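You operate a simulated robot arm through the tools that you are given. There is no shell and no other tool. Be economical: measure what you need, move in short steps, check, and stop when the job is done.

Carry out the task below with a simulated robot arm. There is one attempt and no reset: what you move stays moved.

TASK
Take out the silver watch, put the gold one in the green-dotted slot and lock the case.
Fine: the silver watch stays on top of the chest. Set down upright: silver watch on a cushion.

Only the result counts: the job must be done as asked and must still hold three seconds after the hand-in. Knocking over, shifting, dropping, spilling or breaking anything else fails it.

THE ROBOT
A 6-joint arm with a two-finger parallel gripper, fixed in place. Base frame: the origin is at the foot of the arm, x ahead of it, y to its left, z up; the work surface is at about z = 0.86. Units: m, degrees, N and s.
With the tool pointing down near the work surface it reaches from about 0.26 to 0.68 m from the base axis. Its first joint turns from -66.0 to 66.0 degrees. Payload 2.9 kg.
The tool frame sits at the grasp point between the pads (the TCP): z along the fingers, y along the line on which they close. The tips reach 0.03 m beyond it. The gripper opens to 0.11 m. The fingers are 0.02 m wide and 0.01 m thick; the gripper's body (0.048 by 0.112 m) begins 0.055 m behind the TCP.
Orientation is told as [roll, pitch, yaw] about the base's x, y, z axes, in that order, counted from this pose: with the fingers straight down and closing along the base's y, the tool's x points along the base's -x, its y along +y and its z along -z.

THE INTERFACE
- The arm moves only by the tool step_arm. Its arguments are lists of equal length, an entry for each row: "dp": the shift along the tool's x, y, z in m, a list of three; "rot": the turn, a rotation vector about the tool's x, y, z in degrees, a list of three; "jaw": the finger opening in m, from 0 to 0.11. In form: {"dp": [[dx, dy, dz], ...], "rot": [[ax, ay, az], ...], "jaw": [jaw, ...]}. A call has 1 to 8 rows; each row shifts and turns the commanded pose from where the row before left it, along the tool's axes as they then stand. Each row takes 0.2 s and may step no farther than 0.05 m and 8.6 degrees from the row before; otherwise, or with a gripper value out of range, the whole call is refused. Where a pose cannot be reached the arm comes as near as it can. A force on the tool above 40 N (or 10 N above the force at the start of the call, whichever is more), or a blocked arm, ends the call early, and 0.2 s more pass. Each finger travels about 0.108 m/s and halts on what it meets, pressing with about 39 N; the grip force reading is that of the motor and also rises with nothing between the fingers. The clock runs only during rows and for 0.2 s after the last one: add rows that do not move to give the fingers time. It gives the time, the measured TCP pose, the force on the tool (base axes), the opening and the grip force at its end, in the units of the frame above (readings bear some noise), with the torque about the TCP (base axes, N m) and any sound that the robot's microphone picked up, and new pictures: "views" is both (left out), scene, wrist or none.
- Cameras (640 x 400 px; columns grow to the right, rows downward): "scene" is fixed at [0.0714, 0.43, 1.3938]; the picture's right is [-0.68, -0.74, 0.00], its down [-0.44, 0.40, -0.80] and it looks along [0.59, -0.54, -0.60] (base axes); focal length 214 px, centre (320, 200). "wrist" rides on the gripper at [0.072, 0.017, -0.103] in the tool frame; the picture's right is [-0.23, 0.97, 0.00], its down [-0.76, -0.18, -0.62] and it looks along [-0.61, -0.14, 0.78] (tool axes); focal length 222 px, centre (320, 200). There is no depth. A picture from a camera that has moved, and an enlarged one, comes with that camera's place and axes in the base frame and with its lens. The place of the scene camera against the robot may be out by one fixed shift of up to 0.025 m in any direction.
- enlarge(camera, box): a new picture of the part [left, top, right, bottom] of that camera's present view, enlarged. The clock stands still meanwhile.
- finish_job(): hands the job in; it is judged then, once.

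Go step by step. Nothing tells you positions but the pictures and the camera data: compare them with the known pose of the tool, close in by small moves and look again before you grip or let go. The budget is 120 turns and 200 pictures, counting those below and the enlarged ones. Unless the task says otherwise, let go and move clear before handing in, and close with one line.

The tools are called after ">>>" by a JSON object that holds its "fn" and its "kwargs". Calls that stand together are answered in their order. step_arm: Moves the arm, as the interface text tells. Its arguments: {"type":"object","properties":{"dp":{"type":"array","items":{"type":"array","items":{"type":"number"}}},"rot":{"type":"array","items":{"type":"array","items":{"type":"number"}}},"jaw":{"type":"array","items":{"type":"number"}},"views":{"type":"string","enum":["both","scene","wrist","none"]}},"required":["dp","rot","jaw"]} The other tools are called the same way: enlarge (camera, box) takes an enlarged picture of a part of a camera's view; finish_job () hands the job in.

At the start:

```text
time: 0.0
eef_pos: [0.4178, -0.1907, 1.2386]
tool_rot: [0.0, 0.0, 0.1]
ft_force: [-0.4, -0.4, -0.4]
wrist_torque: [-0.03, 0.02, -0.01]
finger_gap: 0.11
grip_force: 0.0
```

scene: 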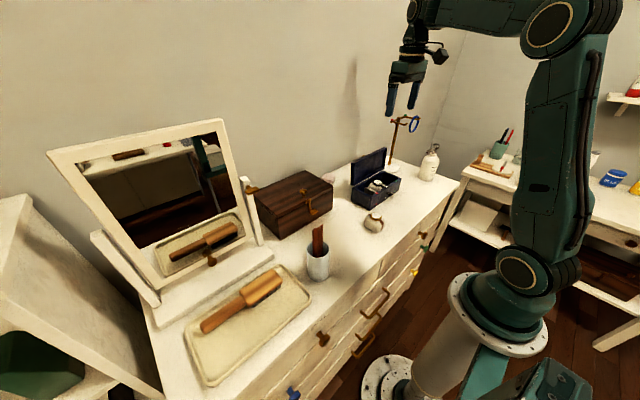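
wrist: 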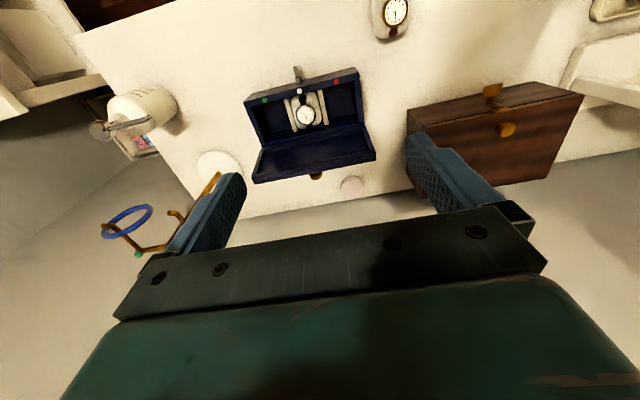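

I see a chest top with an open navy watch case holding a silver watch on a cushion, and another watch on the chest nearby. I'll enlarge to see the details.

>>> {"fn": "enlarge", "kwargs": {"camera": "wrist", "box": [230, 50, 390, 200]}}

>>> {"fn": "enlarge", "kwargs": {"camera": "wrist", "box": [340, 0, 440, 60]}}

>>> {"fn": "enlarge", "kwargs": {"camera": "scene", "box": [330, 130, 450, 240]}}

```text
2.67 times, centred on (310, 125) of wrist
camera zoom: at [0.344, -0.1715, 1.3413], right [0.23, 0.97, 0.0], down [0.76, -0.18, 0.62], along [0.61, -0.14, -0.78], focal length 592 px, centre (347, 400)
```

zoom: 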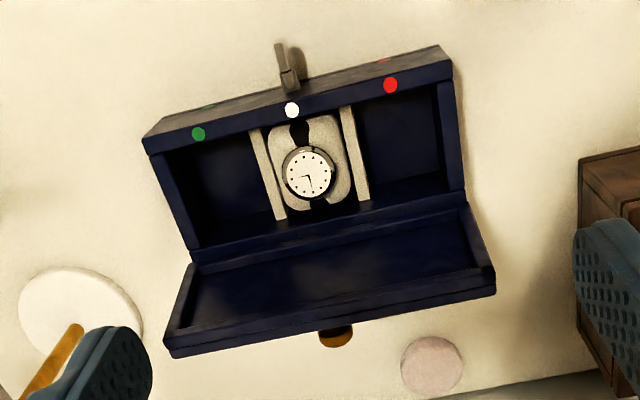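

```text
6.40 times, centred on (390, 30) of wrist
camera zoom: at [0.344, -0.1715, 1.3413], right [0.23, 0.97, 0.0], down [0.76, -0.18, 0.62], along [0.61, -0.14, -0.78], focal length 1422 px, centre (-128, 1288)
```

zoom: 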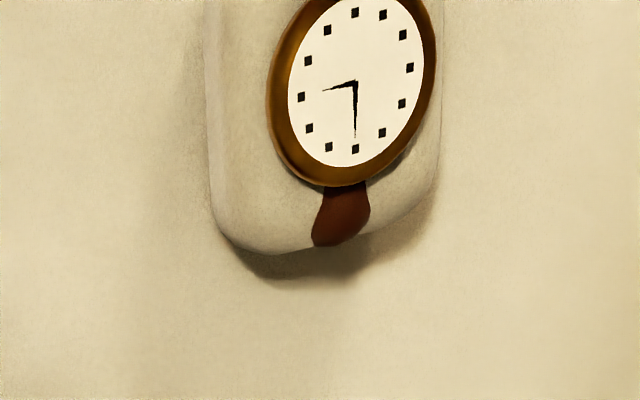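

```text
3.64 times, centred on (390, 185) of scene
camera zoom: at [0.0714, 0.43, 1.3938], right [-0.68, -0.74, 0.0], down [-0.44, 0.4, -0.8], along [0.59, -0.54, -0.6], focal length 780 px, centre (66, 254)
```

zoom: 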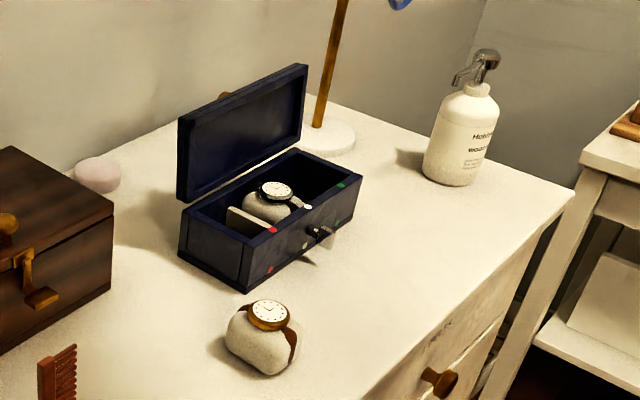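

The case has three slots (green towards -y, white in the middle with the silver watch, red towards +y), with the lid open at the back and a key or latch at the front. The gold watch is near (0.36, -0.05). I'll move closer to look.

>>> {"fn": "step_arm", "kwargs": {"dp": [[0.02, -0.01, 0.05], [0.02, -0.01, 0.04], [0, -0.01, 0.03]], "rot": [[0, 0, 0], [0, 0, 0], [0, 0, 0]], "jaw": [0.11, 0.11, 0.11], "views": "wrist"}}

>>> {"fn": "enlarge", "kwargs": {"camera": "wrist", "box": [200, 40, 420, 200]}}

```text
refused: row 1 steps farther than a row can; nothing moved
```

```text
2.50 times, centred on (310, 120) of wrist
camera zoom: at [0.344, -0.1715, 1.3413], right [0.23, 0.97, 0.0], down [0.76, -0.18, 0.62], along [0.61, -0.14, -0.78], focal length 555 px, centre (345, 400)
```

zoom: 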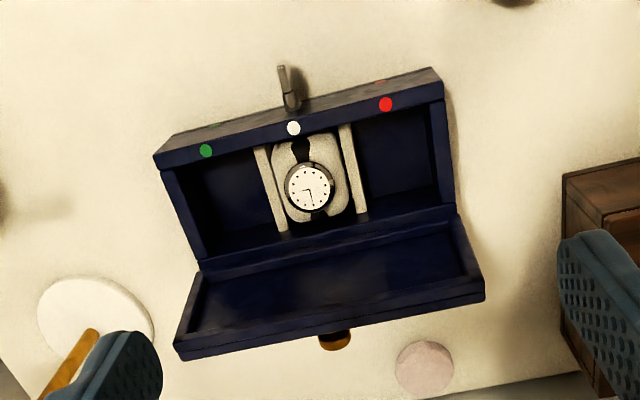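

The step was a bit too long, so I'll repeat it with smaller rows.

>>> {"fn": "step_arm", "kwargs": {"dp": [[0.02, -0.01, 0.04], [0.02, -0.01, 0.04], [0.02, -0.01, 0.04]], "rot": [[0, 0, 0], [0, 0, 0], [0, 0, 0]], "jaw": [0.11, 0.11, 0.11], "views": "wrist"}}

```text
time: 0.8
eef_pos: [0.356, -0.2203, 1.1182]
tool_rot: [0.0, 0.1, 0.0]
ft_force: [-0.2, -0.1, 0.5]
wrist_torque: [0.01, 0.0, -0.01]
finger_gap: 0.11
grip_force: 0.1
camera wrist: at [0.2828, -0.2006, 1.2202], right [0.23, 0.97, 0.0], down [0.76, -0.18, 0.62], along [0.61, -0.14, -0.78], focal length 222 px, centre (320, 200)
```

wrist: 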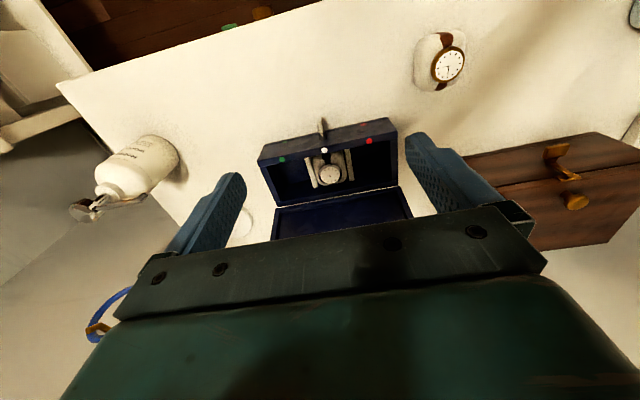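

>>> {"fn": "enlarge", "kwargs": {"camera": "wrist", "box": [250, 110, 410, 220]}}

>>> {"fn": "enlarge", "kwargs": {"camera": "wrist", "box": [400, 20, 480, 100]}}

>>> {"fn": "enlarge", "kwargs": {"camera": "scene", "box": [345, 145, 405, 235]}}

```text
3.64 times, centred on (330, 165) of wrist
camera zoom: at [0.2828, -0.2006, 1.2202], right [0.23, 0.97, 0.0], down [0.76, -0.18, 0.62], along [0.61, -0.14, -0.78], focal length 808 px, centre (284, 327)
```

zoom: 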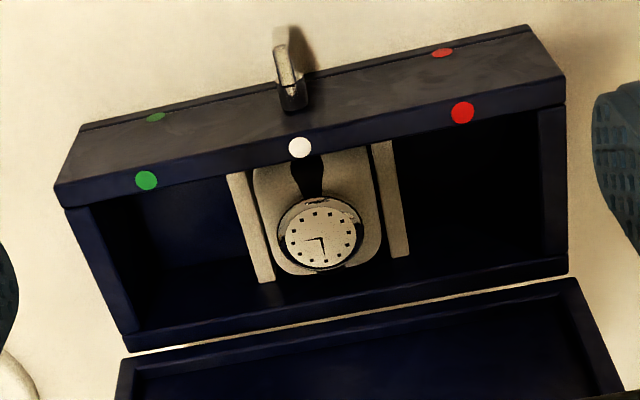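

```text
5.00 times, centred on (440, 60) of wrist
camera zoom: at [0.2828, -0.2006, 1.2202], right [0.23, 0.97, 0.0], down [0.76, -0.18, 0.62], along [0.61, -0.14, -0.78], focal length 1111 px, centre (-280, 900)
```

zoom: 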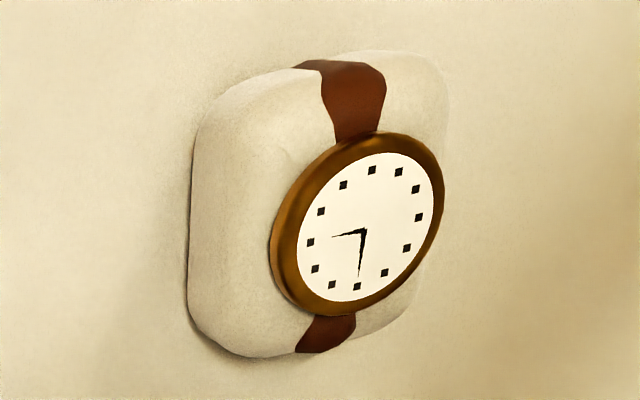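

```text
4.44 times, centred on (375, 190) of scene
camera zoom: at [0.0714, 0.43, 1.3938], right [-0.68, -0.74, 0.0], down [-0.44, 0.4, -0.8], along [0.59, -0.54, -0.6], focal length 953 px, centre (76, 244)
```

zoom: 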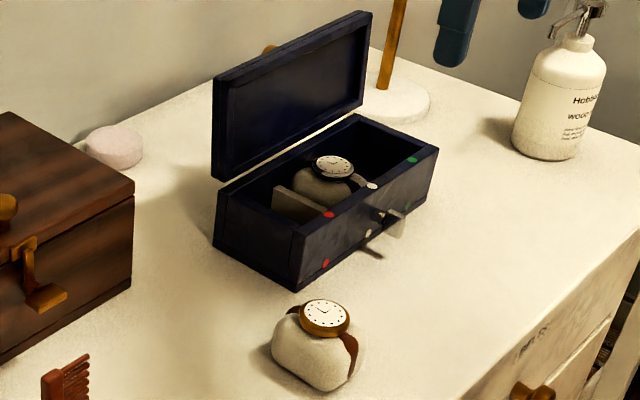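

I need a straighter top-down view of the case, so I'll place the wrist camera above it and stay well above the lid.

>>> {"fn": "step_arm", "kwargs": {"dp": [[-0.045, 0, 0], [-0.045, 0, 0], [-0.045, -0.01, 0], [0, -0.01, 0.02]], "rot": [[0, 0, 0], [0, 0, 0], [0, 0, 0], [0, 0, 0]], "jaw": [0.11, 0.11, 0.11, 0.11], "views": "both"}}

>>> {"fn": "enlarge", "kwargs": {"camera": "wrist", "box": [220, 0, 420, 150]}}

```text
time: 1.8
eef_pos: [0.4929, -0.2394, 1.0986]
tool_rot: [0.0, 0.0, 0.0]
ft_force: [-0.1, -1.1, -0.3]
wrist_torque: [-0.01, 0.03, -0.02]
finger_gap: 0.1099
grip_force: 0.0
camera wrist: at [0.4205, -0.2207, 1.2015], right [0.23, 0.97, 0.0], down [0.76, -0.18, 0.62], along [0.61, -0.14, -0.78], focal length 222 px, centre (320, 200)
```

scene: 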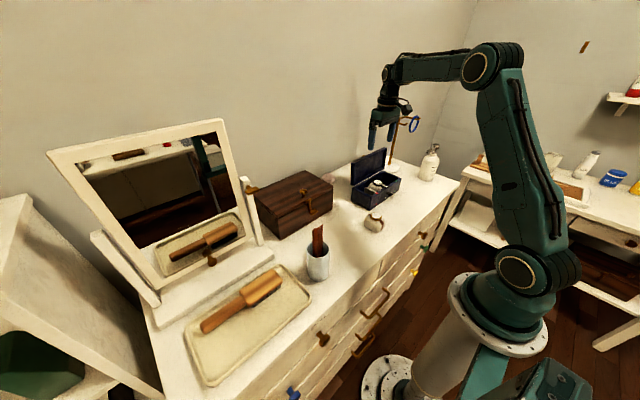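
wrist: 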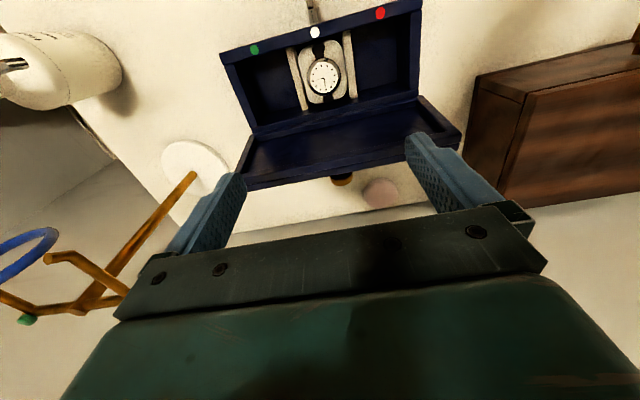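

```text
2.67 times, centred on (320, 75) of wrist
camera zoom: at [0.4205, -0.2207, 1.2015], right [0.23, 0.97, 0.0], down [0.76, -0.18, 0.62], along [0.61, -0.14, -0.78], focal length 592 px, centre (320, 533)
```

zoom: 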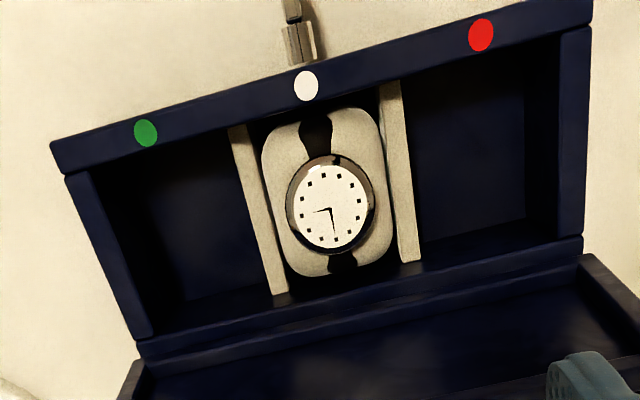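

The case floor is about 0.87, the rim about 0.925 and the dividers about 0.90, with the cushion nearly filling its slot. I'll measure the gold watch and cushion from close above.

>>> {"fn": "step_arm", "kwargs": {"dp": [[0.02, 0.045, 0], [0.02, 0.045, 0], [0.02, 0.045, 0], [0.01, 0.045, 0], [0, 0, 0.045], [0, 0, 0.045]], "rot": [[0, 0, 0], [0, 0, 0], [0, 0, 0], [0, 0, 0], [0, 0, 0], [0, 0, 0]], "jaw": [0.11, 0.11, 0.11, 0.11, 0.11, 0.11], "views": "wrist"}}

>>> {"fn": "enlarge", "kwargs": {"camera": "wrist", "box": [240, 0, 400, 100]}}

```text
time: 3.2
eef_pos: [0.4237, -0.0595, 1.0054]
tool_rot: [-0.1, 0.0, -0.1]
ft_force: [-0.5, 0.2, 0.0]
wrist_torque: [-0.01, 0.04, -0.02]
finger_gap: 0.1101
grip_force: 0.0
camera wrist: at [0.3517, -0.0393, 1.1091], right [0.23, 0.97, 0.0], down [0.76, -0.18, 0.62], along [0.61, -0.14, -0.78], focal length 222 px, centre (320, 200)
```

wrist: 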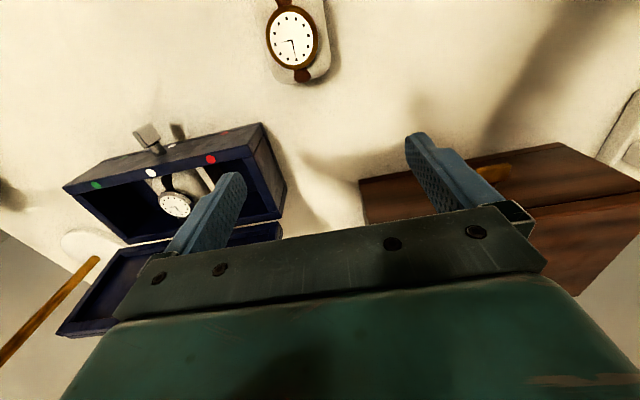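

```text
4.00 times, centred on (320, 50) of wrist
camera zoom: at [0.3517, -0.0393, 1.1091], right [0.23, 0.97, 0.0], down [0.76, -0.18, 0.62], along [0.61, -0.14, -0.78], focal length 888 px, centre (320, 800)
```

zoom: 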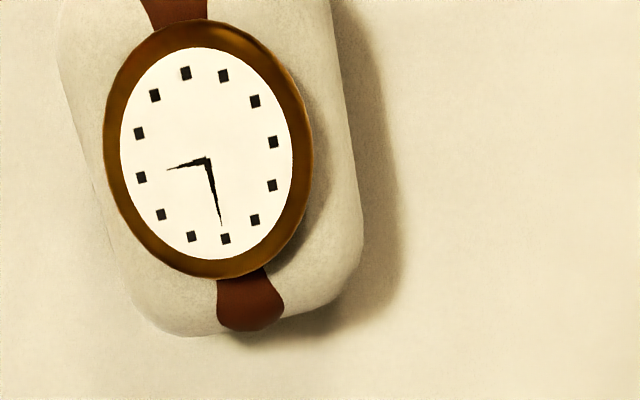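

The gold watch is about 0.038 m across, aligned with the case, centred at (0.355, -0.060) with its top near z = 0.912. I'll check how far the disc stands proud of the cushion.

>>> {"fn": "enlarge", "kwargs": {"camera": "scene", "box": [355, 205, 395, 235]}}

>>> {"fn": "enlarge", "kwargs": {"camera": "scene", "box": [345, 145, 405, 210]}}

>>> {"fn": "enlarge", "kwargs": {"camera": "wrist", "box": [60, 110, 260, 250]}}

```text
13.33 times, centred on (375, 220) of scene
camera zoom: at [0.0714, 0.43, 1.3938], right [-0.68, -0.74, 0.0], down [-0.44, 0.4, -0.8], along [0.59, -0.54, -0.6], focal length 2860 px, centre (-413, -67)
```

zoom: 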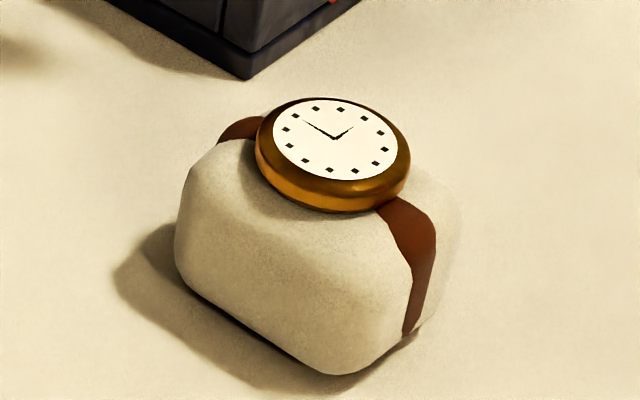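

```text
6.15 times, centred on (375, 178) of scene
camera zoom: at [0.0714, 0.43, 1.3938], right [-0.68, -0.74, 0.0], down [-0.44, 0.4, -0.8], along [0.59, -0.54, -0.6], focal length 1320 px, centre (-18, 338)
```

zoom: 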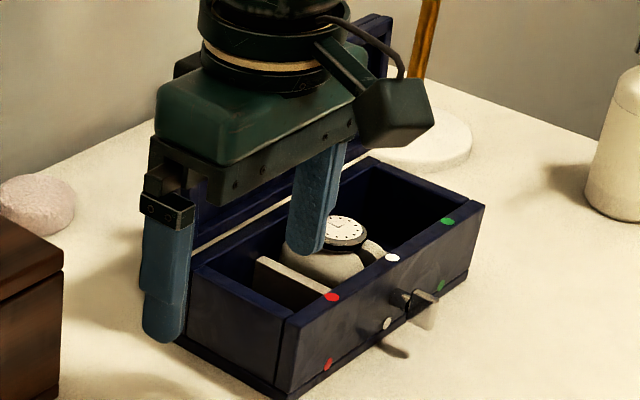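

```text
2.86 times, centred on (160, 180) of wrist
camera zoom: at [0.3517, -0.0393, 1.1091], right [0.23, 0.97, 0.0], down [0.76, -0.18, 0.62], along [0.61, -0.14, -0.78], focal length 635 px, centre (777, 257)
```

zoom: 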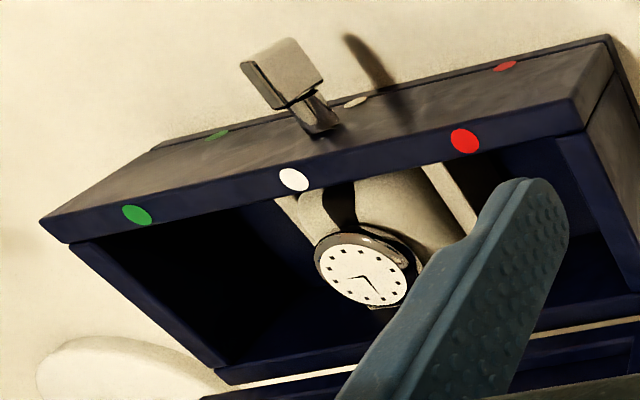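

The disc stands about 8 mm proud of the cushion, so I'll grip the disc by its sides. I'll move above the silver watch first.

>>> {"fn": "step_arm", "kwargs": {"dp": [[0, -0.045, 0], [-0.01, -0.045, 0], [-0.015, -0.045, 0], [-0.0193, -0.032, 0], [0, 0, 0]], "rot": [[0, 0, 0], [0, 0, 0], [0, 0, 0], [0, 0, 0], [0, 0, 0]], "jaw": [0.1, 0.09, 0.08, 0.07, 0.07], "views": "both"}}

>>> {"fn": "enlarge", "kwargs": {"camera": "wrist", "box": [220, 60, 420, 220]}}

>>> {"fn": "enlarge", "kwargs": {"camera": "scene", "box": [340, 120, 430, 210]}}

```text
time: 4.4
eef_pos: [0.4676, -0.2287, 1.0055]
tool_rot: [0.0, -0.1, 0.0]
ft_force: [0.5, 0.2, -0.5]
wrist_torque: [0.03, 0.01, -0.03]
finger_gap: 0.0698
grip_force: 0.0
camera wrist: at [0.3945, -0.2088, 1.1089], right [0.23, 0.97, 0.0], down [0.76, -0.18, 0.62], along [0.61, -0.14, -0.78], focal length 222 px, centre (320, 200)
```

scene: 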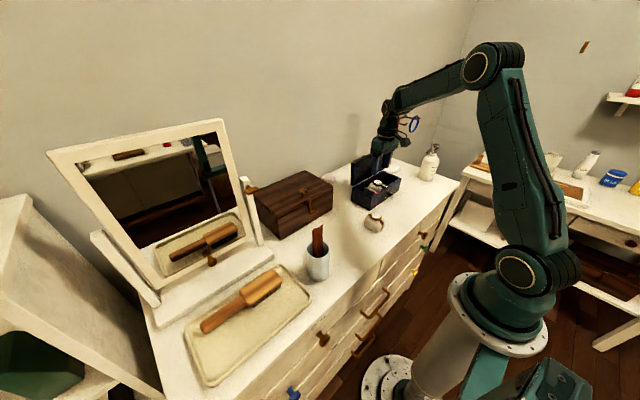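
wrist: 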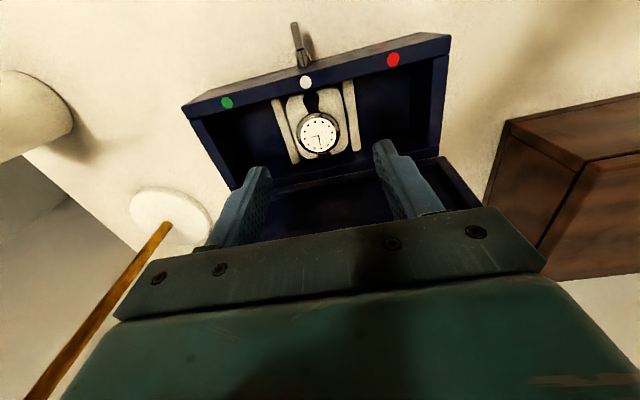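

```text
2.50 times, centred on (320, 140) of wrist
camera zoom: at [0.3945, -0.2088, 1.1089], right [0.23, 0.97, 0.0], down [0.76, -0.18, 0.62], along [0.61, -0.14, -0.78], focal length 555 px, centre (320, 350)
```

zoom: 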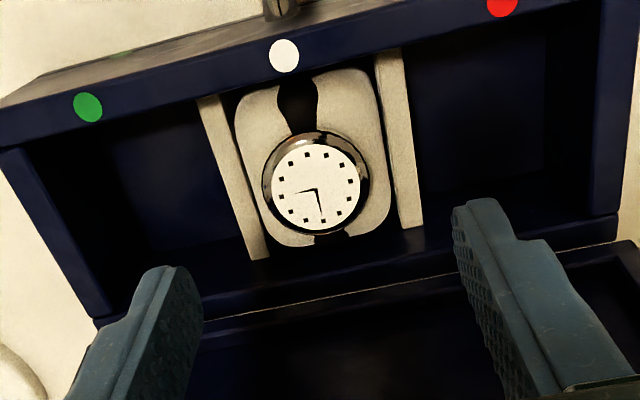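

```text
4.44 times, centred on (385, 165) of scene
camera zoom: at [0.0715, 0.43, 1.3938], right [-0.68, -0.74, 0.0], down [-0.44, 0.4, -0.8], along [0.59, -0.54, -0.6], focal length 953 px, centre (31, 356)
```

zoom: 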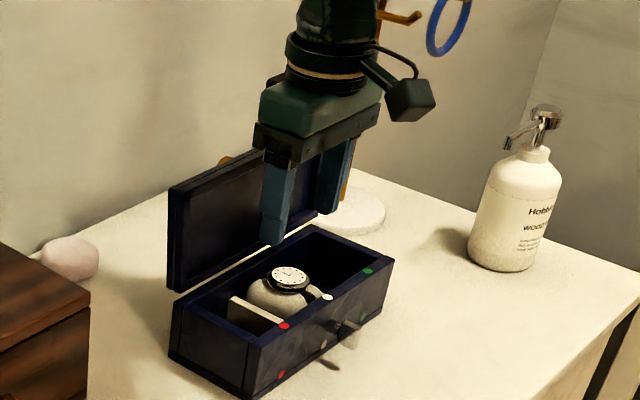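

The dial centre is at (0.467, -0.227), well lined up. I'll descend until the tips are near the dial height and check.

>>> {"fn": "step_arm", "kwargs": {"dp": [[0.0005, 0.002, 0.03], [0, 0, 0.018], [0, 0, 0]], "rot": [[0, 0, 0], [0, 0, 0], [0, 0, 0]], "jaw": [0.06, 0.056, 0.056], "views": "wrist"}}

>>> {"fn": "enlarge", "kwargs": {"camera": "wrist", "box": [220, 90, 420, 220]}}

>>> {"fn": "enlarge", "kwargs": {"camera": "scene", "box": [345, 145, 405, 210]}}

```text
time: 5.2
eef_pos: [0.4645, -0.2264, 0.9593]
tool_rot: [0.0, 0.0, 0.0]
ft_force: [0.1, 0.1, 0.1]
wrist_torque: [-0.02, 0.01, 0.0]
finger_gap: 0.0561
grip_force: 0.1
camera wrist: at [0.3925, -0.2063, 1.0627], right [0.23, 0.97, 0.0], down [0.76, -0.18, 0.62], along [0.61, -0.14, -0.78], focal length 222 px, centre (320, 200)
```

wrist: 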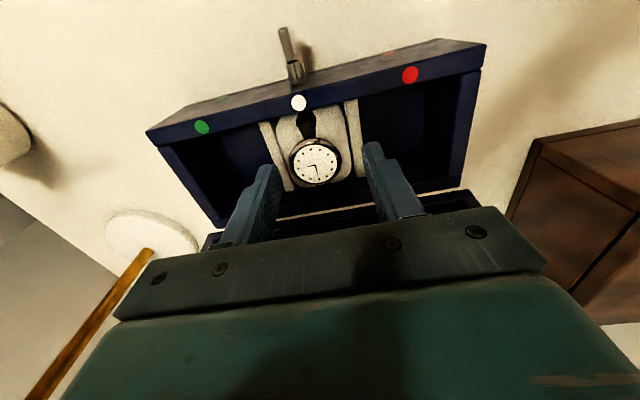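

```text
3.08 times, centred on (320, 155) of wrist
camera zoom: at [0.3925, -0.2063, 1.0627], right [0.23, 0.97, 0.0], down [0.76, -0.18, 0.62], along [0.61, -0.14, -0.78], focal length 684 px, centre (320, 338)
```

zoom: 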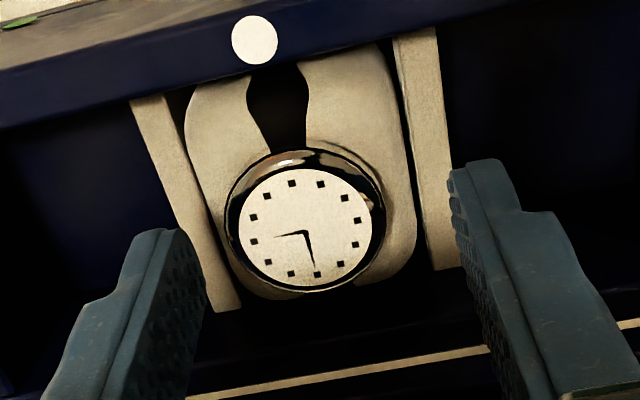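

```text
6.15 times, centred on (375, 178) of scene
camera zoom: at [0.0714, 0.43, 1.3938], right [-0.68, -0.74, 0.0], down [-0.44, 0.4, -0.8], along [0.59, -0.54, -0.6], focal length 1320 px, centre (-18, 338)
```

zoom: 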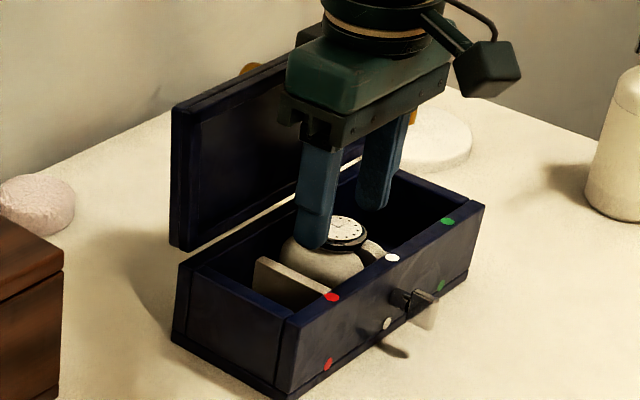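

The tips are just above disc level and centred to within 2 mm. I'll descend the last 9 mm and close gently.

>>> {"fn": "step_arm", "kwargs": {"dp": [[-0.002, 0, 0.0095], [0, 0, 0], [0, 0, 0], [0, 0, 0]], "rot": [[0, 0, 0], [0, 0, 0], [0, 0, 0], [0, 0, 0]], "jaw": [0.056, 0.048, 0.03, 0.03], "views": "wrist"}}

>>> {"fn": "enlarge", "kwargs": {"camera": "wrist", "box": [240, 90, 400, 210]}}

>>> {"fn": "enlarge", "kwargs": {"camera": "scene", "box": [355, 155, 405, 205]}}

```text
time: 6.2
eef_pos: [0.4675, -0.2267, 0.9508]
tool_rot: [0.0, -0.1, -0.1]
ft_force: [0.1, -8.3, 1.1]
wrist_torque: [-0.4, 0.01, -0.04]
finger_gap: 0.0354
grip_force: 39.2
camera wrist: at [0.3946, -0.2074, 1.0535], right [0.23, 0.97, 0.0], down [0.76, -0.18, 0.62], along [0.61, -0.14, -0.78], focal length 222 px, centre (320, 200)
```

wrist: 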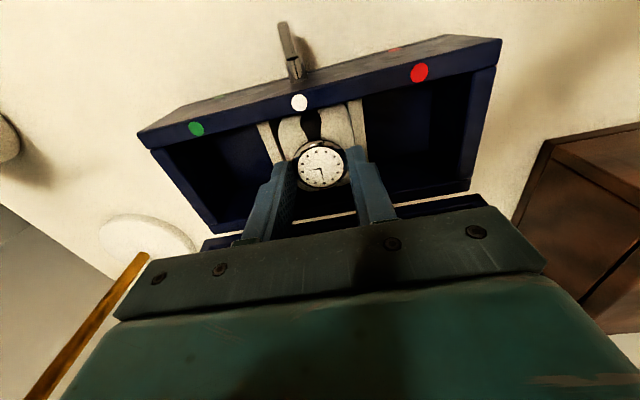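

```text
3.33 times, centred on (320, 150) of wrist
camera zoom: at [0.3946, -0.2074, 1.0535], right [0.23, 0.97, 0.0], down [0.76, -0.18, 0.62], along [0.61, -0.14, -0.78], focal length 740 px, centre (320, 367)
```

zoom: 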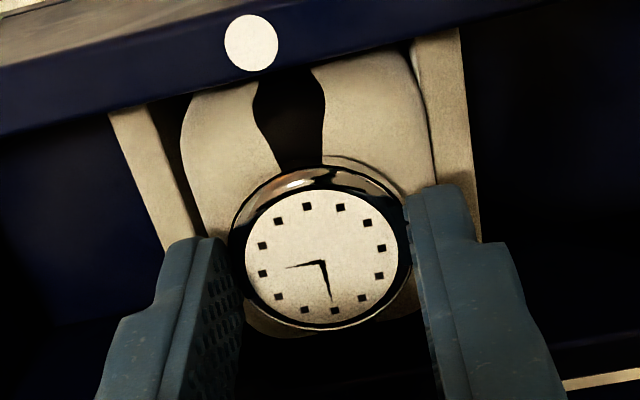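

```text
8.00 times, centred on (380, 180) of scene
camera zoom: at [0.0714, 0.4298, 1.3939], right [-0.68, -0.74, 0.0], down [-0.44, 0.4, -0.8], along [0.59, -0.54, -0.6], focal length 1716 px, centre (-160, 360)
```

zoom: 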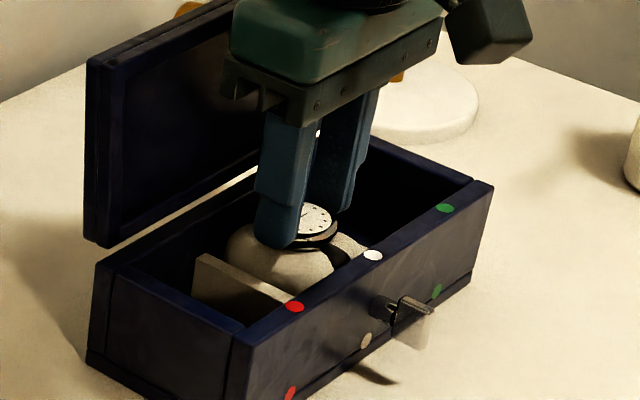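

The disc is held (gap 0.0354, 39 N) with a small side load. I'll lift slowly and check that it comes free.

>>> {"fn": "step_arm", "kwargs": {"dp": [[0, -0.001, 0], [0, 0, -0.01], [0, 0, -0.015], [0, 0, -0.02]], "rot": [[0, 0, 0], [0, 0, 0], [0, 0, 0], [0, 0, 0]], "jaw": [0.03, 0.03, 0.03, 0.03], "views": "wrist"}}

>>> {"fn": "enlarge", "kwargs": {"camera": "scene", "box": [345, 135, 415, 205]}}

```text
time: 7.2
eef_pos: [0.4668, -0.2272, 0.996]
tool_rot: [0.0, 0.0, -0.1]
ft_force: [0.7, -0.8, -1.6]
wrist_torque: [0.0, 0.0, -0.02]
finger_gap: 0.0338
grip_force: 39.6
camera wrist: at [0.3938, -0.208, 1.0989], right [0.23, 0.97, 0.0], down [0.76, -0.18, 0.62], along [0.61, -0.14, -0.78], focal length 222 px, centre (320, 200)
```

wrist: 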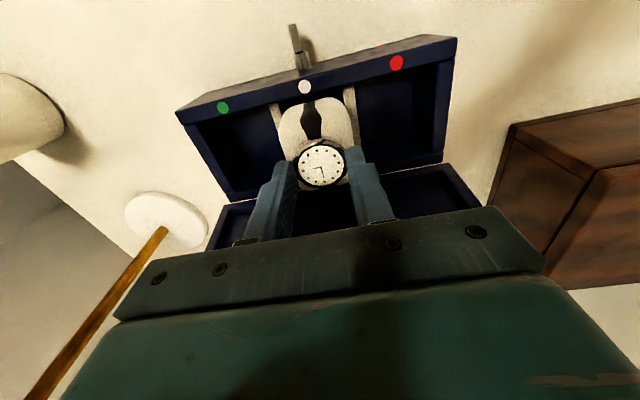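

```text
5.71 times, centred on (380, 170) of scene
camera zoom: at [0.0714, 0.43, 1.3938], right [-0.68, -0.74, 0.0], down [-0.44, 0.4, -0.8], along [0.59, -0.54, -0.6], focal length 1226 px, centre (-23, 371)
```

zoom: 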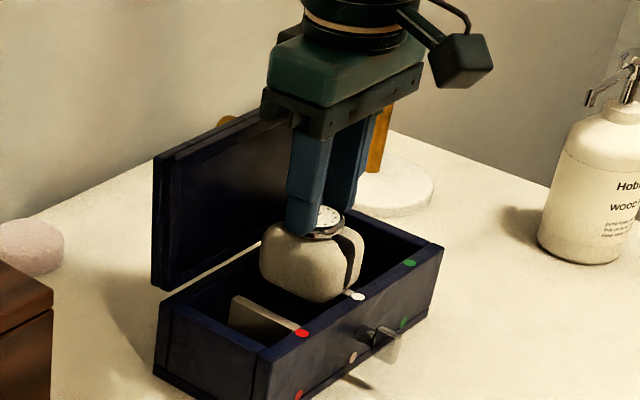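

The silver watch with its cushion is held and clear of the case floor. I'll lift more and carry it to the free spot near (0.42, 0.06).

>>> {"fn": "step_arm", "kwargs": {"dp": [[0, 0, -0.04], [0, 0.04, -0.01], [0.01, 0.045, 0], [0.01, 0.045, 0], [0.01, 0.045, 0], [0.01, 0.045, 0], [0.006, 0.045, 0], [0, 0.022, 0]], "rot": [[0, 0, 0], [0, 0, 0], [0, 0, 0], [0, 0, 0], [0, 0, 0], [0, 0, 0], [0, 0, 0], [0, 0, 0]], "jaw": [0.03, 0.03, 0.03, 0.03, 0.03, 0.03, 0.03, 0.03], "views": "both"}}

```text
time: 9.0
eef_pos: [0.4205, 0.0584, 1.0454]
tool_rot: [0.0, 0.1, 0.0]
ft_force: [0.8, 0.6, -1.9]
wrist_torque: [0.01, 0.02, -0.01]
finger_gap: 0.0331
grip_force: 38.6
camera wrist: at [0.3486, 0.0785, 1.1473], right [0.23, 0.97, 0.0], down [0.76, -0.18, 0.62], along [0.61, -0.14, -0.78], focal length 222 px, centre (320, 200)
```

scene: 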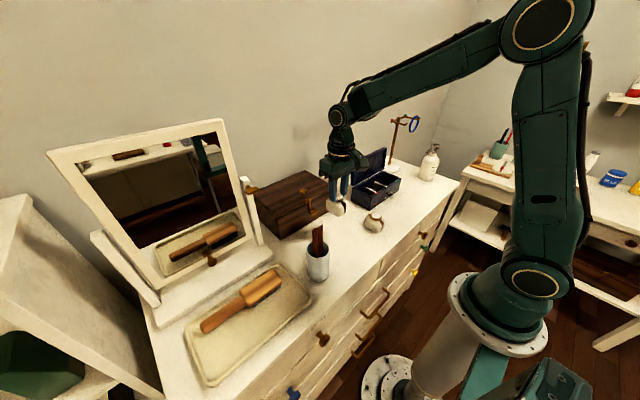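
wrist: 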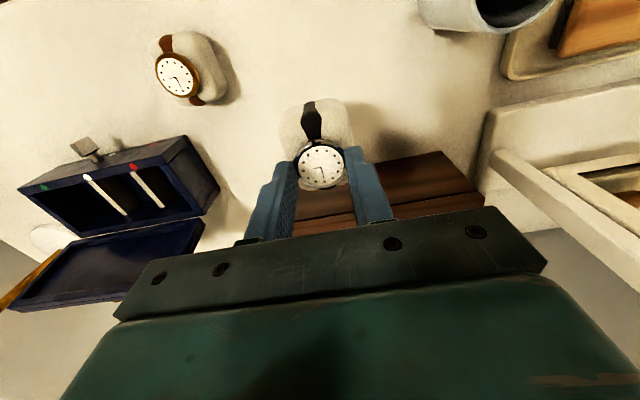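

The spot is clear, so I'll lower it now.

>>> {"fn": "step_arm", "kwargs": {"dp": [[0, 0, 0.045], [0, 0, 0.035], [0, 0, 0.012], [0, 0, 0]], "rot": [[0, 0, 0], [0, 0, 0], [0, 0, 0], [0, 0, 0]], "jaw": [0.03, 0.03, 0.03, 0.03], "views": "wrist"}}

>>> {"fn": "enlarge", "kwargs": {"camera": "scene", "box": [310, 170, 390, 240]}}

```text
time: 10.0
eef_pos: [0.421, 0.0593, 0.9535]
tool_rot: [0.0, 0.0, 0.0]
ft_force: [-0.5, 0.7, -1.3]
wrist_torque: [0.0, -0.03, -0.03]
finger_gap: 0.033
grip_force: 39.1
camera wrist: at [0.3483, 0.0794, 1.0554], right [0.23, 0.97, 0.0], down [0.76, -0.18, 0.62], along [0.61, -0.14, -0.78], focal length 222 px, centre (320, 200)
```

wrist: 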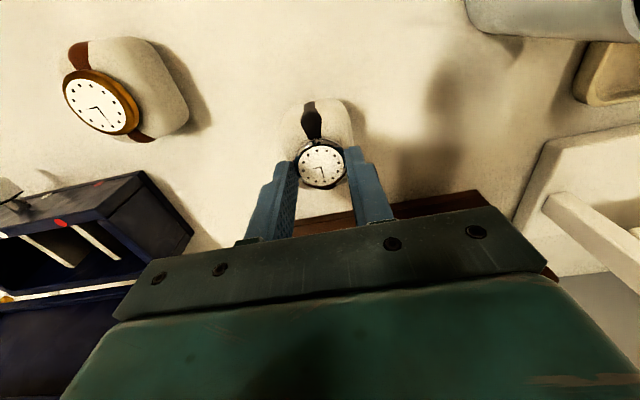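

```text
5.71 times, centred on (350, 205) of scene
camera zoom: at [0.0715, 0.43, 1.3938], right [-0.68, -0.74, 0.0], down [-0.44, 0.4, -0.8], along [0.59, -0.54, -0.6], focal length 1226 px, centre (149, 171)
```

zoom: 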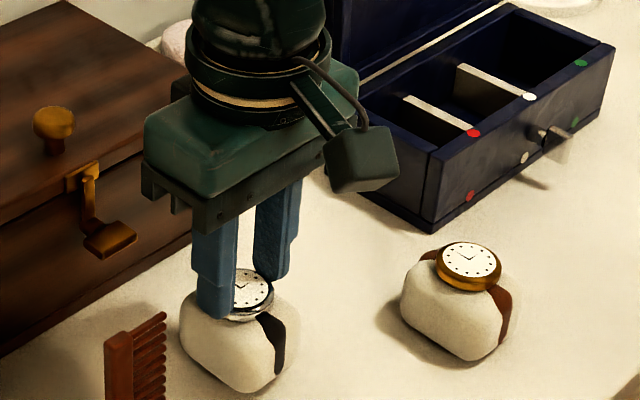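

It's still a little above the table. I'll lower in small steps until it touches.

>>> {"fn": "step_arm", "kwargs": {"dp": [[0, 0, 0.004], [0, 0, 0.004], [0, 0, 0]], "rot": [[0, 0, 0], [0, 0, 0], [0, 0, 0]], "jaw": [0.03, 0.03, 0.03], "views": "none"}}

>>> {"fn": "step_arm", "kwargs": {"dp": [[0, 0, 0.003], [0, 0, 0]], "rot": [[0, 0, 0], [0, 0, 0]], "jaw": [0.03, 0.03], "views": "none"}}

```text
time: 10.8
eef_pos: [0.4226, 0.059, 0.946]
tool_rot: [0.0, 0.1, -0.1]
ft_force: [0.3, -0.6, 0.1]
wrist_torque: [-0.01, 0.01, 0.0]
finger_gap: 0.0332
grip_force: 39.3
```

```text
time: 11.4
eef_pos: [0.4222, 0.0589, 0.9433]
tool_rot: [0.0, -0.1, 0.0]
ft_force: [-2.2, -1.3, 13.0]
wrist_torque: [0.18, 0.3, 0.08]
finger_gap: 0.0326
grip_force: 39.4
```

It touched down at TCP z ≈ 0.944. I'll release and back straight up.

>>> {"fn": "step_arm", "kwargs": {"dp": [[0, 0, -0.001], [0, 0, 0], [0, 0, 0], [0, 0, -0.03], [0, 0, -0.04]], "rot": [[0, 0, 0], [0, 0, 0], [0, 0, 0], [0, 0, 0], [0, 0, 0]], "jaw": [0.036, 0.05, 0.06, 0.06, 0.06], "views": "both"}}

>>> {"fn": "enlarge", "kwargs": {"camera": "scene", "box": [310, 170, 390, 240]}}

>>> {"fn": "enlarge", "kwargs": {"camera": "wrist", "box": [40, 0, 360, 200]}}

```text
time: 12.6
eef_pos: [0.4235, 0.0582, 1.0142]
tool_rot: [0.1, 0.1, 0.0]
ft_force: [0.1, 0.6, 1.0]
wrist_torque: [-0.02, -0.04, -0.02]
finger_gap: 0.06
grip_force: 0.1
camera wrist: at [0.3494, 0.0787, 1.1179], right [0.23, 0.97, 0.0], down [0.76, -0.18, 0.62], along [0.61, -0.14, -0.78], focal length 222 px, centre (320, 200)
```

scene: 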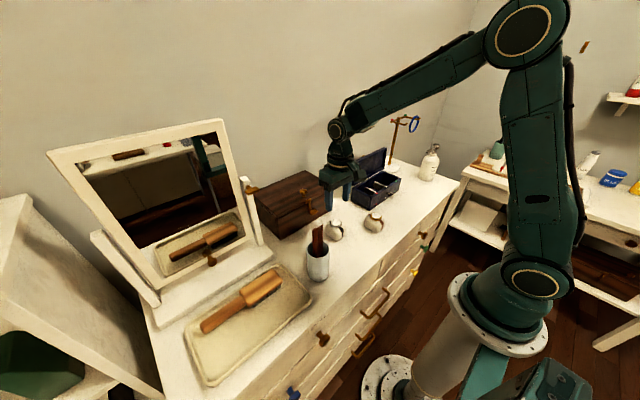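
wrist: 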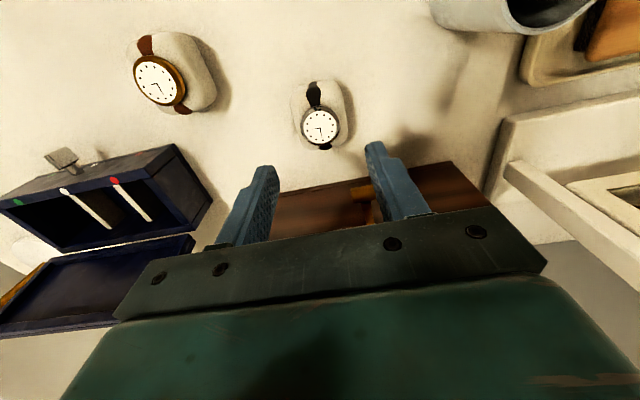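

```text
5.71 times, centred on (350, 205) of scene
camera zoom: at [0.0714, 0.43, 1.3938], right [-0.68, -0.74, 0.0], down [-0.44, 0.4, -0.8], along [0.59, -0.54, -0.6], focal length 1226 px, centre (149, 171)
```

zoom: 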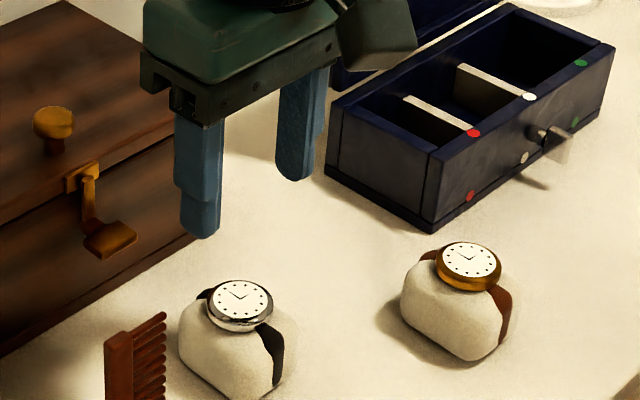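

```text
2.00 times, centred on (200, 100) of wrist
camera zoom: at [0.3494, 0.0787, 1.1179], right [0.23, 0.97, 0.0], down [0.76, -0.18, 0.62], along [0.61, -0.14, -0.78], focal length 444 px, centre (560, 400)
```

zoom: 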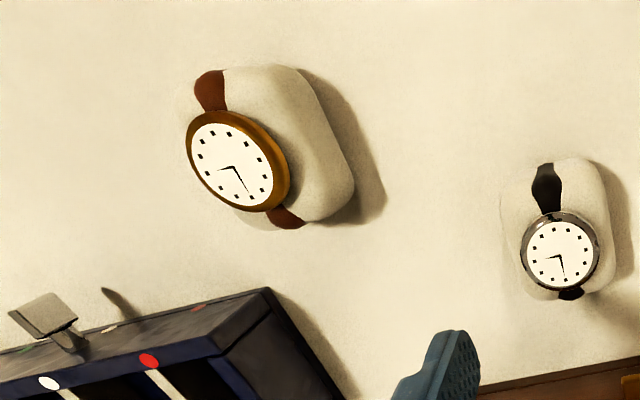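

The silver watch stands upright on its cushion at about (0.422, 0.059). Next I'll go above the gold watch.

>>> {"fn": "step_arm", "kwargs": {"dp": [[0.015, -0.04, 0], [0.02, -0.04, 0], [0.0185, -0.038, 0], [0.0135, 0, 0.02], [0, 0, 0.015], [0, 0, 0]], "rot": [[0, 0, 0], [0, 0, 0], [0, 0, 0], [0, 0, 0], [0, 0, 0], [0, 0, 0]], "jaw": [0.06, 0.06, 0.06, 0.06, 0.06, 0.06], "views": "wrist"}}

>>> {"fn": "enlarge", "kwargs": {"camera": "wrist", "box": [220, 60, 420, 220]}}

>>> {"fn": "enlarge", "kwargs": {"camera": "scene", "box": [340, 180, 400, 240]}}

```text
time: 14.0
eef_pos: [0.3555, -0.0594, 0.979]
tool_rot: [0.0, 0.0, -0.1]
ft_force: [0.3, 0.3, 0.3]
wrist_torque: [-0.04, -0.02, 0.02]
finger_gap: 0.0602
grip_force: 0.1
camera wrist: at [0.2829, -0.0396, 1.0823], right [0.23, 0.97, 0.0], down [0.76, -0.18, 0.62], along [0.61, -0.14, -0.78], focal length 222 px, centre (320, 200)
```

wrist: 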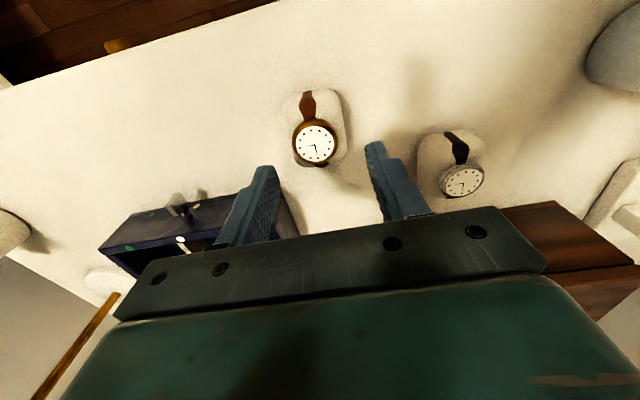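

```text
2.50 times, centred on (320, 140) of wrist
camera zoom: at [0.2829, -0.0396, 1.0823], right [0.23, 0.97, 0.0], down [0.76, -0.18, 0.62], along [0.61, -0.14, -0.78], focal length 555 px, centre (320, 350)
```

zoom: 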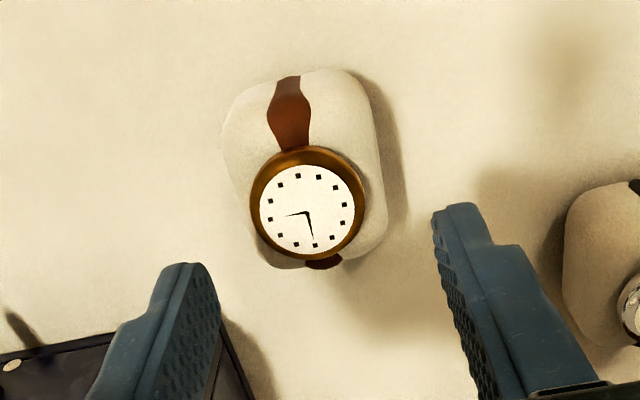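

```text
6.67 times, centred on (370, 210) of scene
camera zoom: at [0.0714, 0.43, 1.3938], right [-0.68, -0.74, 0.0], down [-0.44, 0.4, -0.8], along [0.59, -0.54, -0.6], focal length 1430 px, centre (-13, 133)
```

zoom: 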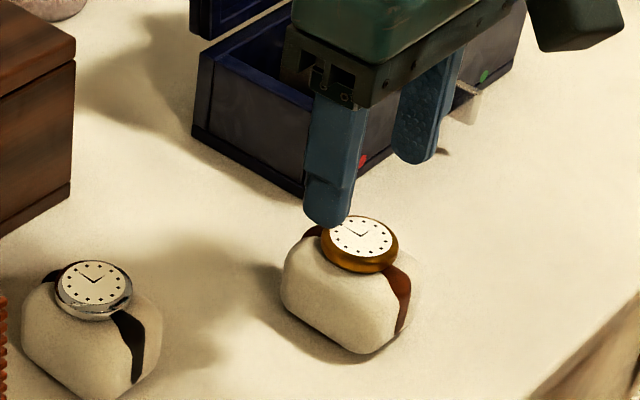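

The gold dial is centred at (0.355, -0.060), with its top at about 0.9165. I'll descend to TCP z ≈ 0.943 and grip.

>>> {"fn": "step_arm", "kwargs": {"dp": [[0, -0.001, 0.02], [0, 0, 0.016], [0, 0, 0]], "rot": [[0, 0, 0], [0, 0, 0], [0, 0, 0]], "jaw": [0.06, 0.056, 0.05], "views": "wrist"}}

>>> {"fn": "enlarge", "kwargs": {"camera": "wrist", "box": [240, 90, 400, 210]}}

>>> {"fn": "enlarge", "kwargs": {"camera": "scene", "box": [350, 190, 400, 240]}}

```text
time: 14.8
eef_pos: [0.3564, -0.0576, 0.9428]
tool_rot: [0.0, -0.1, 0.0]
ft_force: [-0.6, -0.4, -0.3]
wrist_torque: [-0.01, -0.02, 0.01]
finger_gap: 0.0503
grip_force: 0.0
camera wrist: at [0.2841, -0.0391, 1.0457], right [0.23, 0.97, 0.0], down [0.76, -0.18, 0.62], along [0.61, -0.14, -0.78], focal length 222 px, centre (320, 200)
```

wrist: 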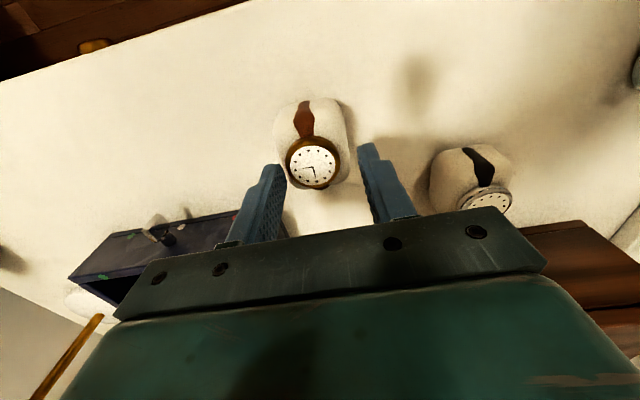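

```text
3.33 times, centred on (320, 150) of wrist
camera zoom: at [0.2841, -0.0391, 1.0457], right [0.23, 0.97, 0.0], down [0.76, -0.18, 0.62], along [0.61, -0.14, -0.78], focal length 740 px, centre (320, 367)
```

zoom: 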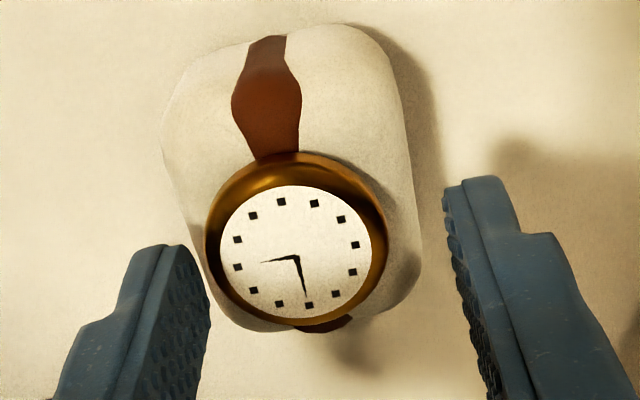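

```text
8.00 times, centred on (375, 215) of scene
camera zoom: at [0.0714, 0.43, 1.3938], right [-0.68, -0.74, 0.0], down [-0.44, 0.4, -0.8], along [0.59, -0.54, -0.6], focal length 1716 px, centre (-120, 80)
```

zoom: 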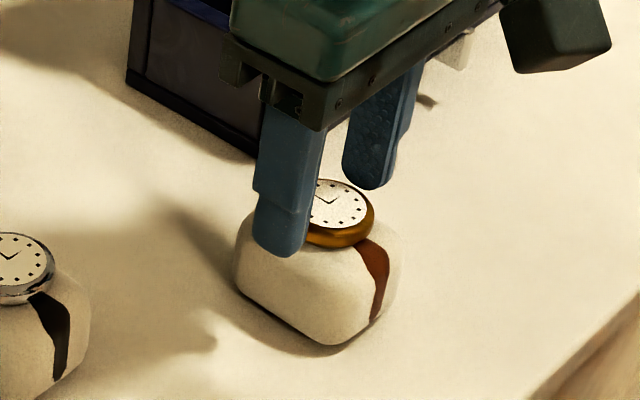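

I need a 2.5 mm shift towards -y to centre on the disc, then I'll close.

>>> {"fn": "step_arm", "kwargs": {"dp": [[0, -0.0025, 0], [0, 0, 0.001], [0, 0, 0], [0, 0, 0], [0, 0, 0]], "rot": [[0, 0, 0], [0, 0, 0], [0, 0, 0], [0, 0, 0], [0, 0, 0]], "jaw": [0.05, 0.046, 0.035, 0.03, 0.03], "views": "none"}}

>>> {"fn": "step_arm", "kwargs": {"dp": [[0, 0, -0.02], [0, 0, -0.03], [0, 0, -0.04]], "rot": [[0, 0, 0], [0, 0, 0], [0, 0, 0]], "jaw": [0.03, 0.03, 0.03], "views": "both"}}

>>> {"fn": "enlarge", "kwargs": {"camera": "scene", "box": [350, 150, 410, 220]}}

```text
time: 16.0
eef_pos: [0.3558, -0.0615, 0.9425]
tool_rot: [0.0, -0.1, 0.0]
ft_force: [-0.5, 0.2, -0.1]
wrist_torque: [0.01, 0.01, 0.03]
finger_gap: 0.0339
grip_force: 38.5
```

```text
time: 16.8
eef_pos: [0.3543, -0.0595, 1.0317]
tool_rot: [0.0, 0.0, -0.1]
ft_force: [-0.5, 0.4, -1.2]
wrist_torque: [-0.01, -0.01, 0.01]
finger_gap: 0.0334
grip_force: 38.7
camera wrist: at [0.282, -0.0407, 1.1352], right [0.23, 0.97, 0.0], down [0.76, -0.18, 0.62], along [0.61, -0.14, -0.78], focal length 222 px, centre (320, 200)
```

scene: 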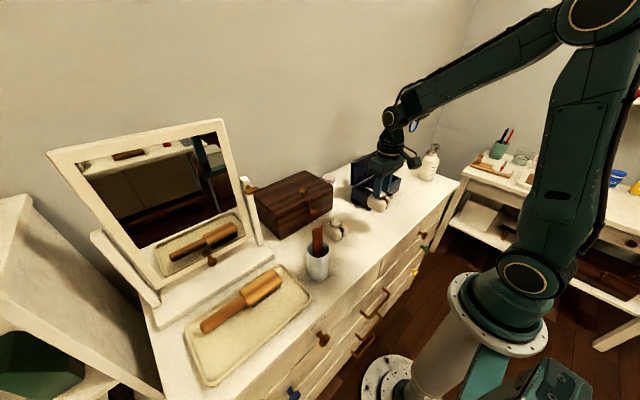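
wrist: 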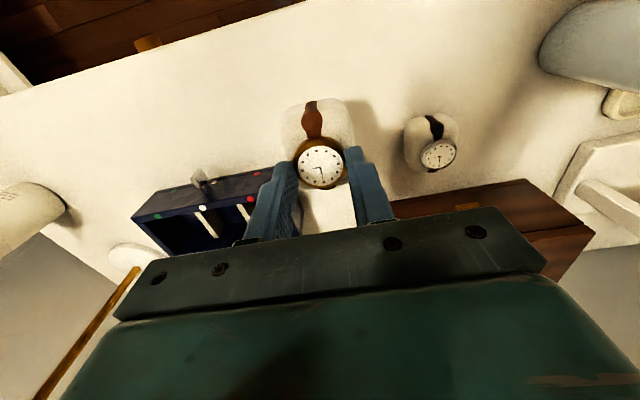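

```text
5.71 times, centred on (380, 185) of scene
camera zoom: at [0.0715, 0.43, 1.3938], right [-0.68, -0.74, 0.0], down [-0.44, 0.4, -0.8], along [0.59, -0.54, -0.6], focal length 1226 px, centre (-23, 286)
```

zoom: 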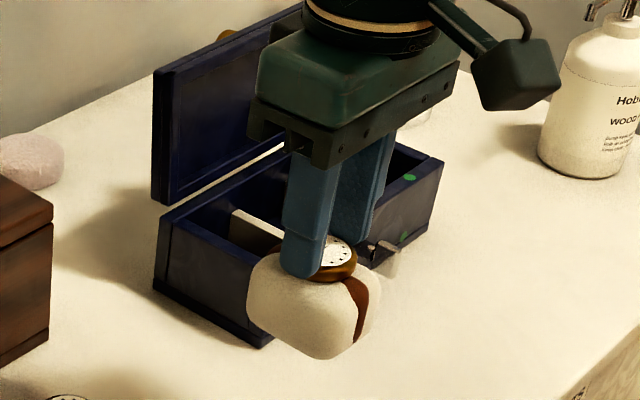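

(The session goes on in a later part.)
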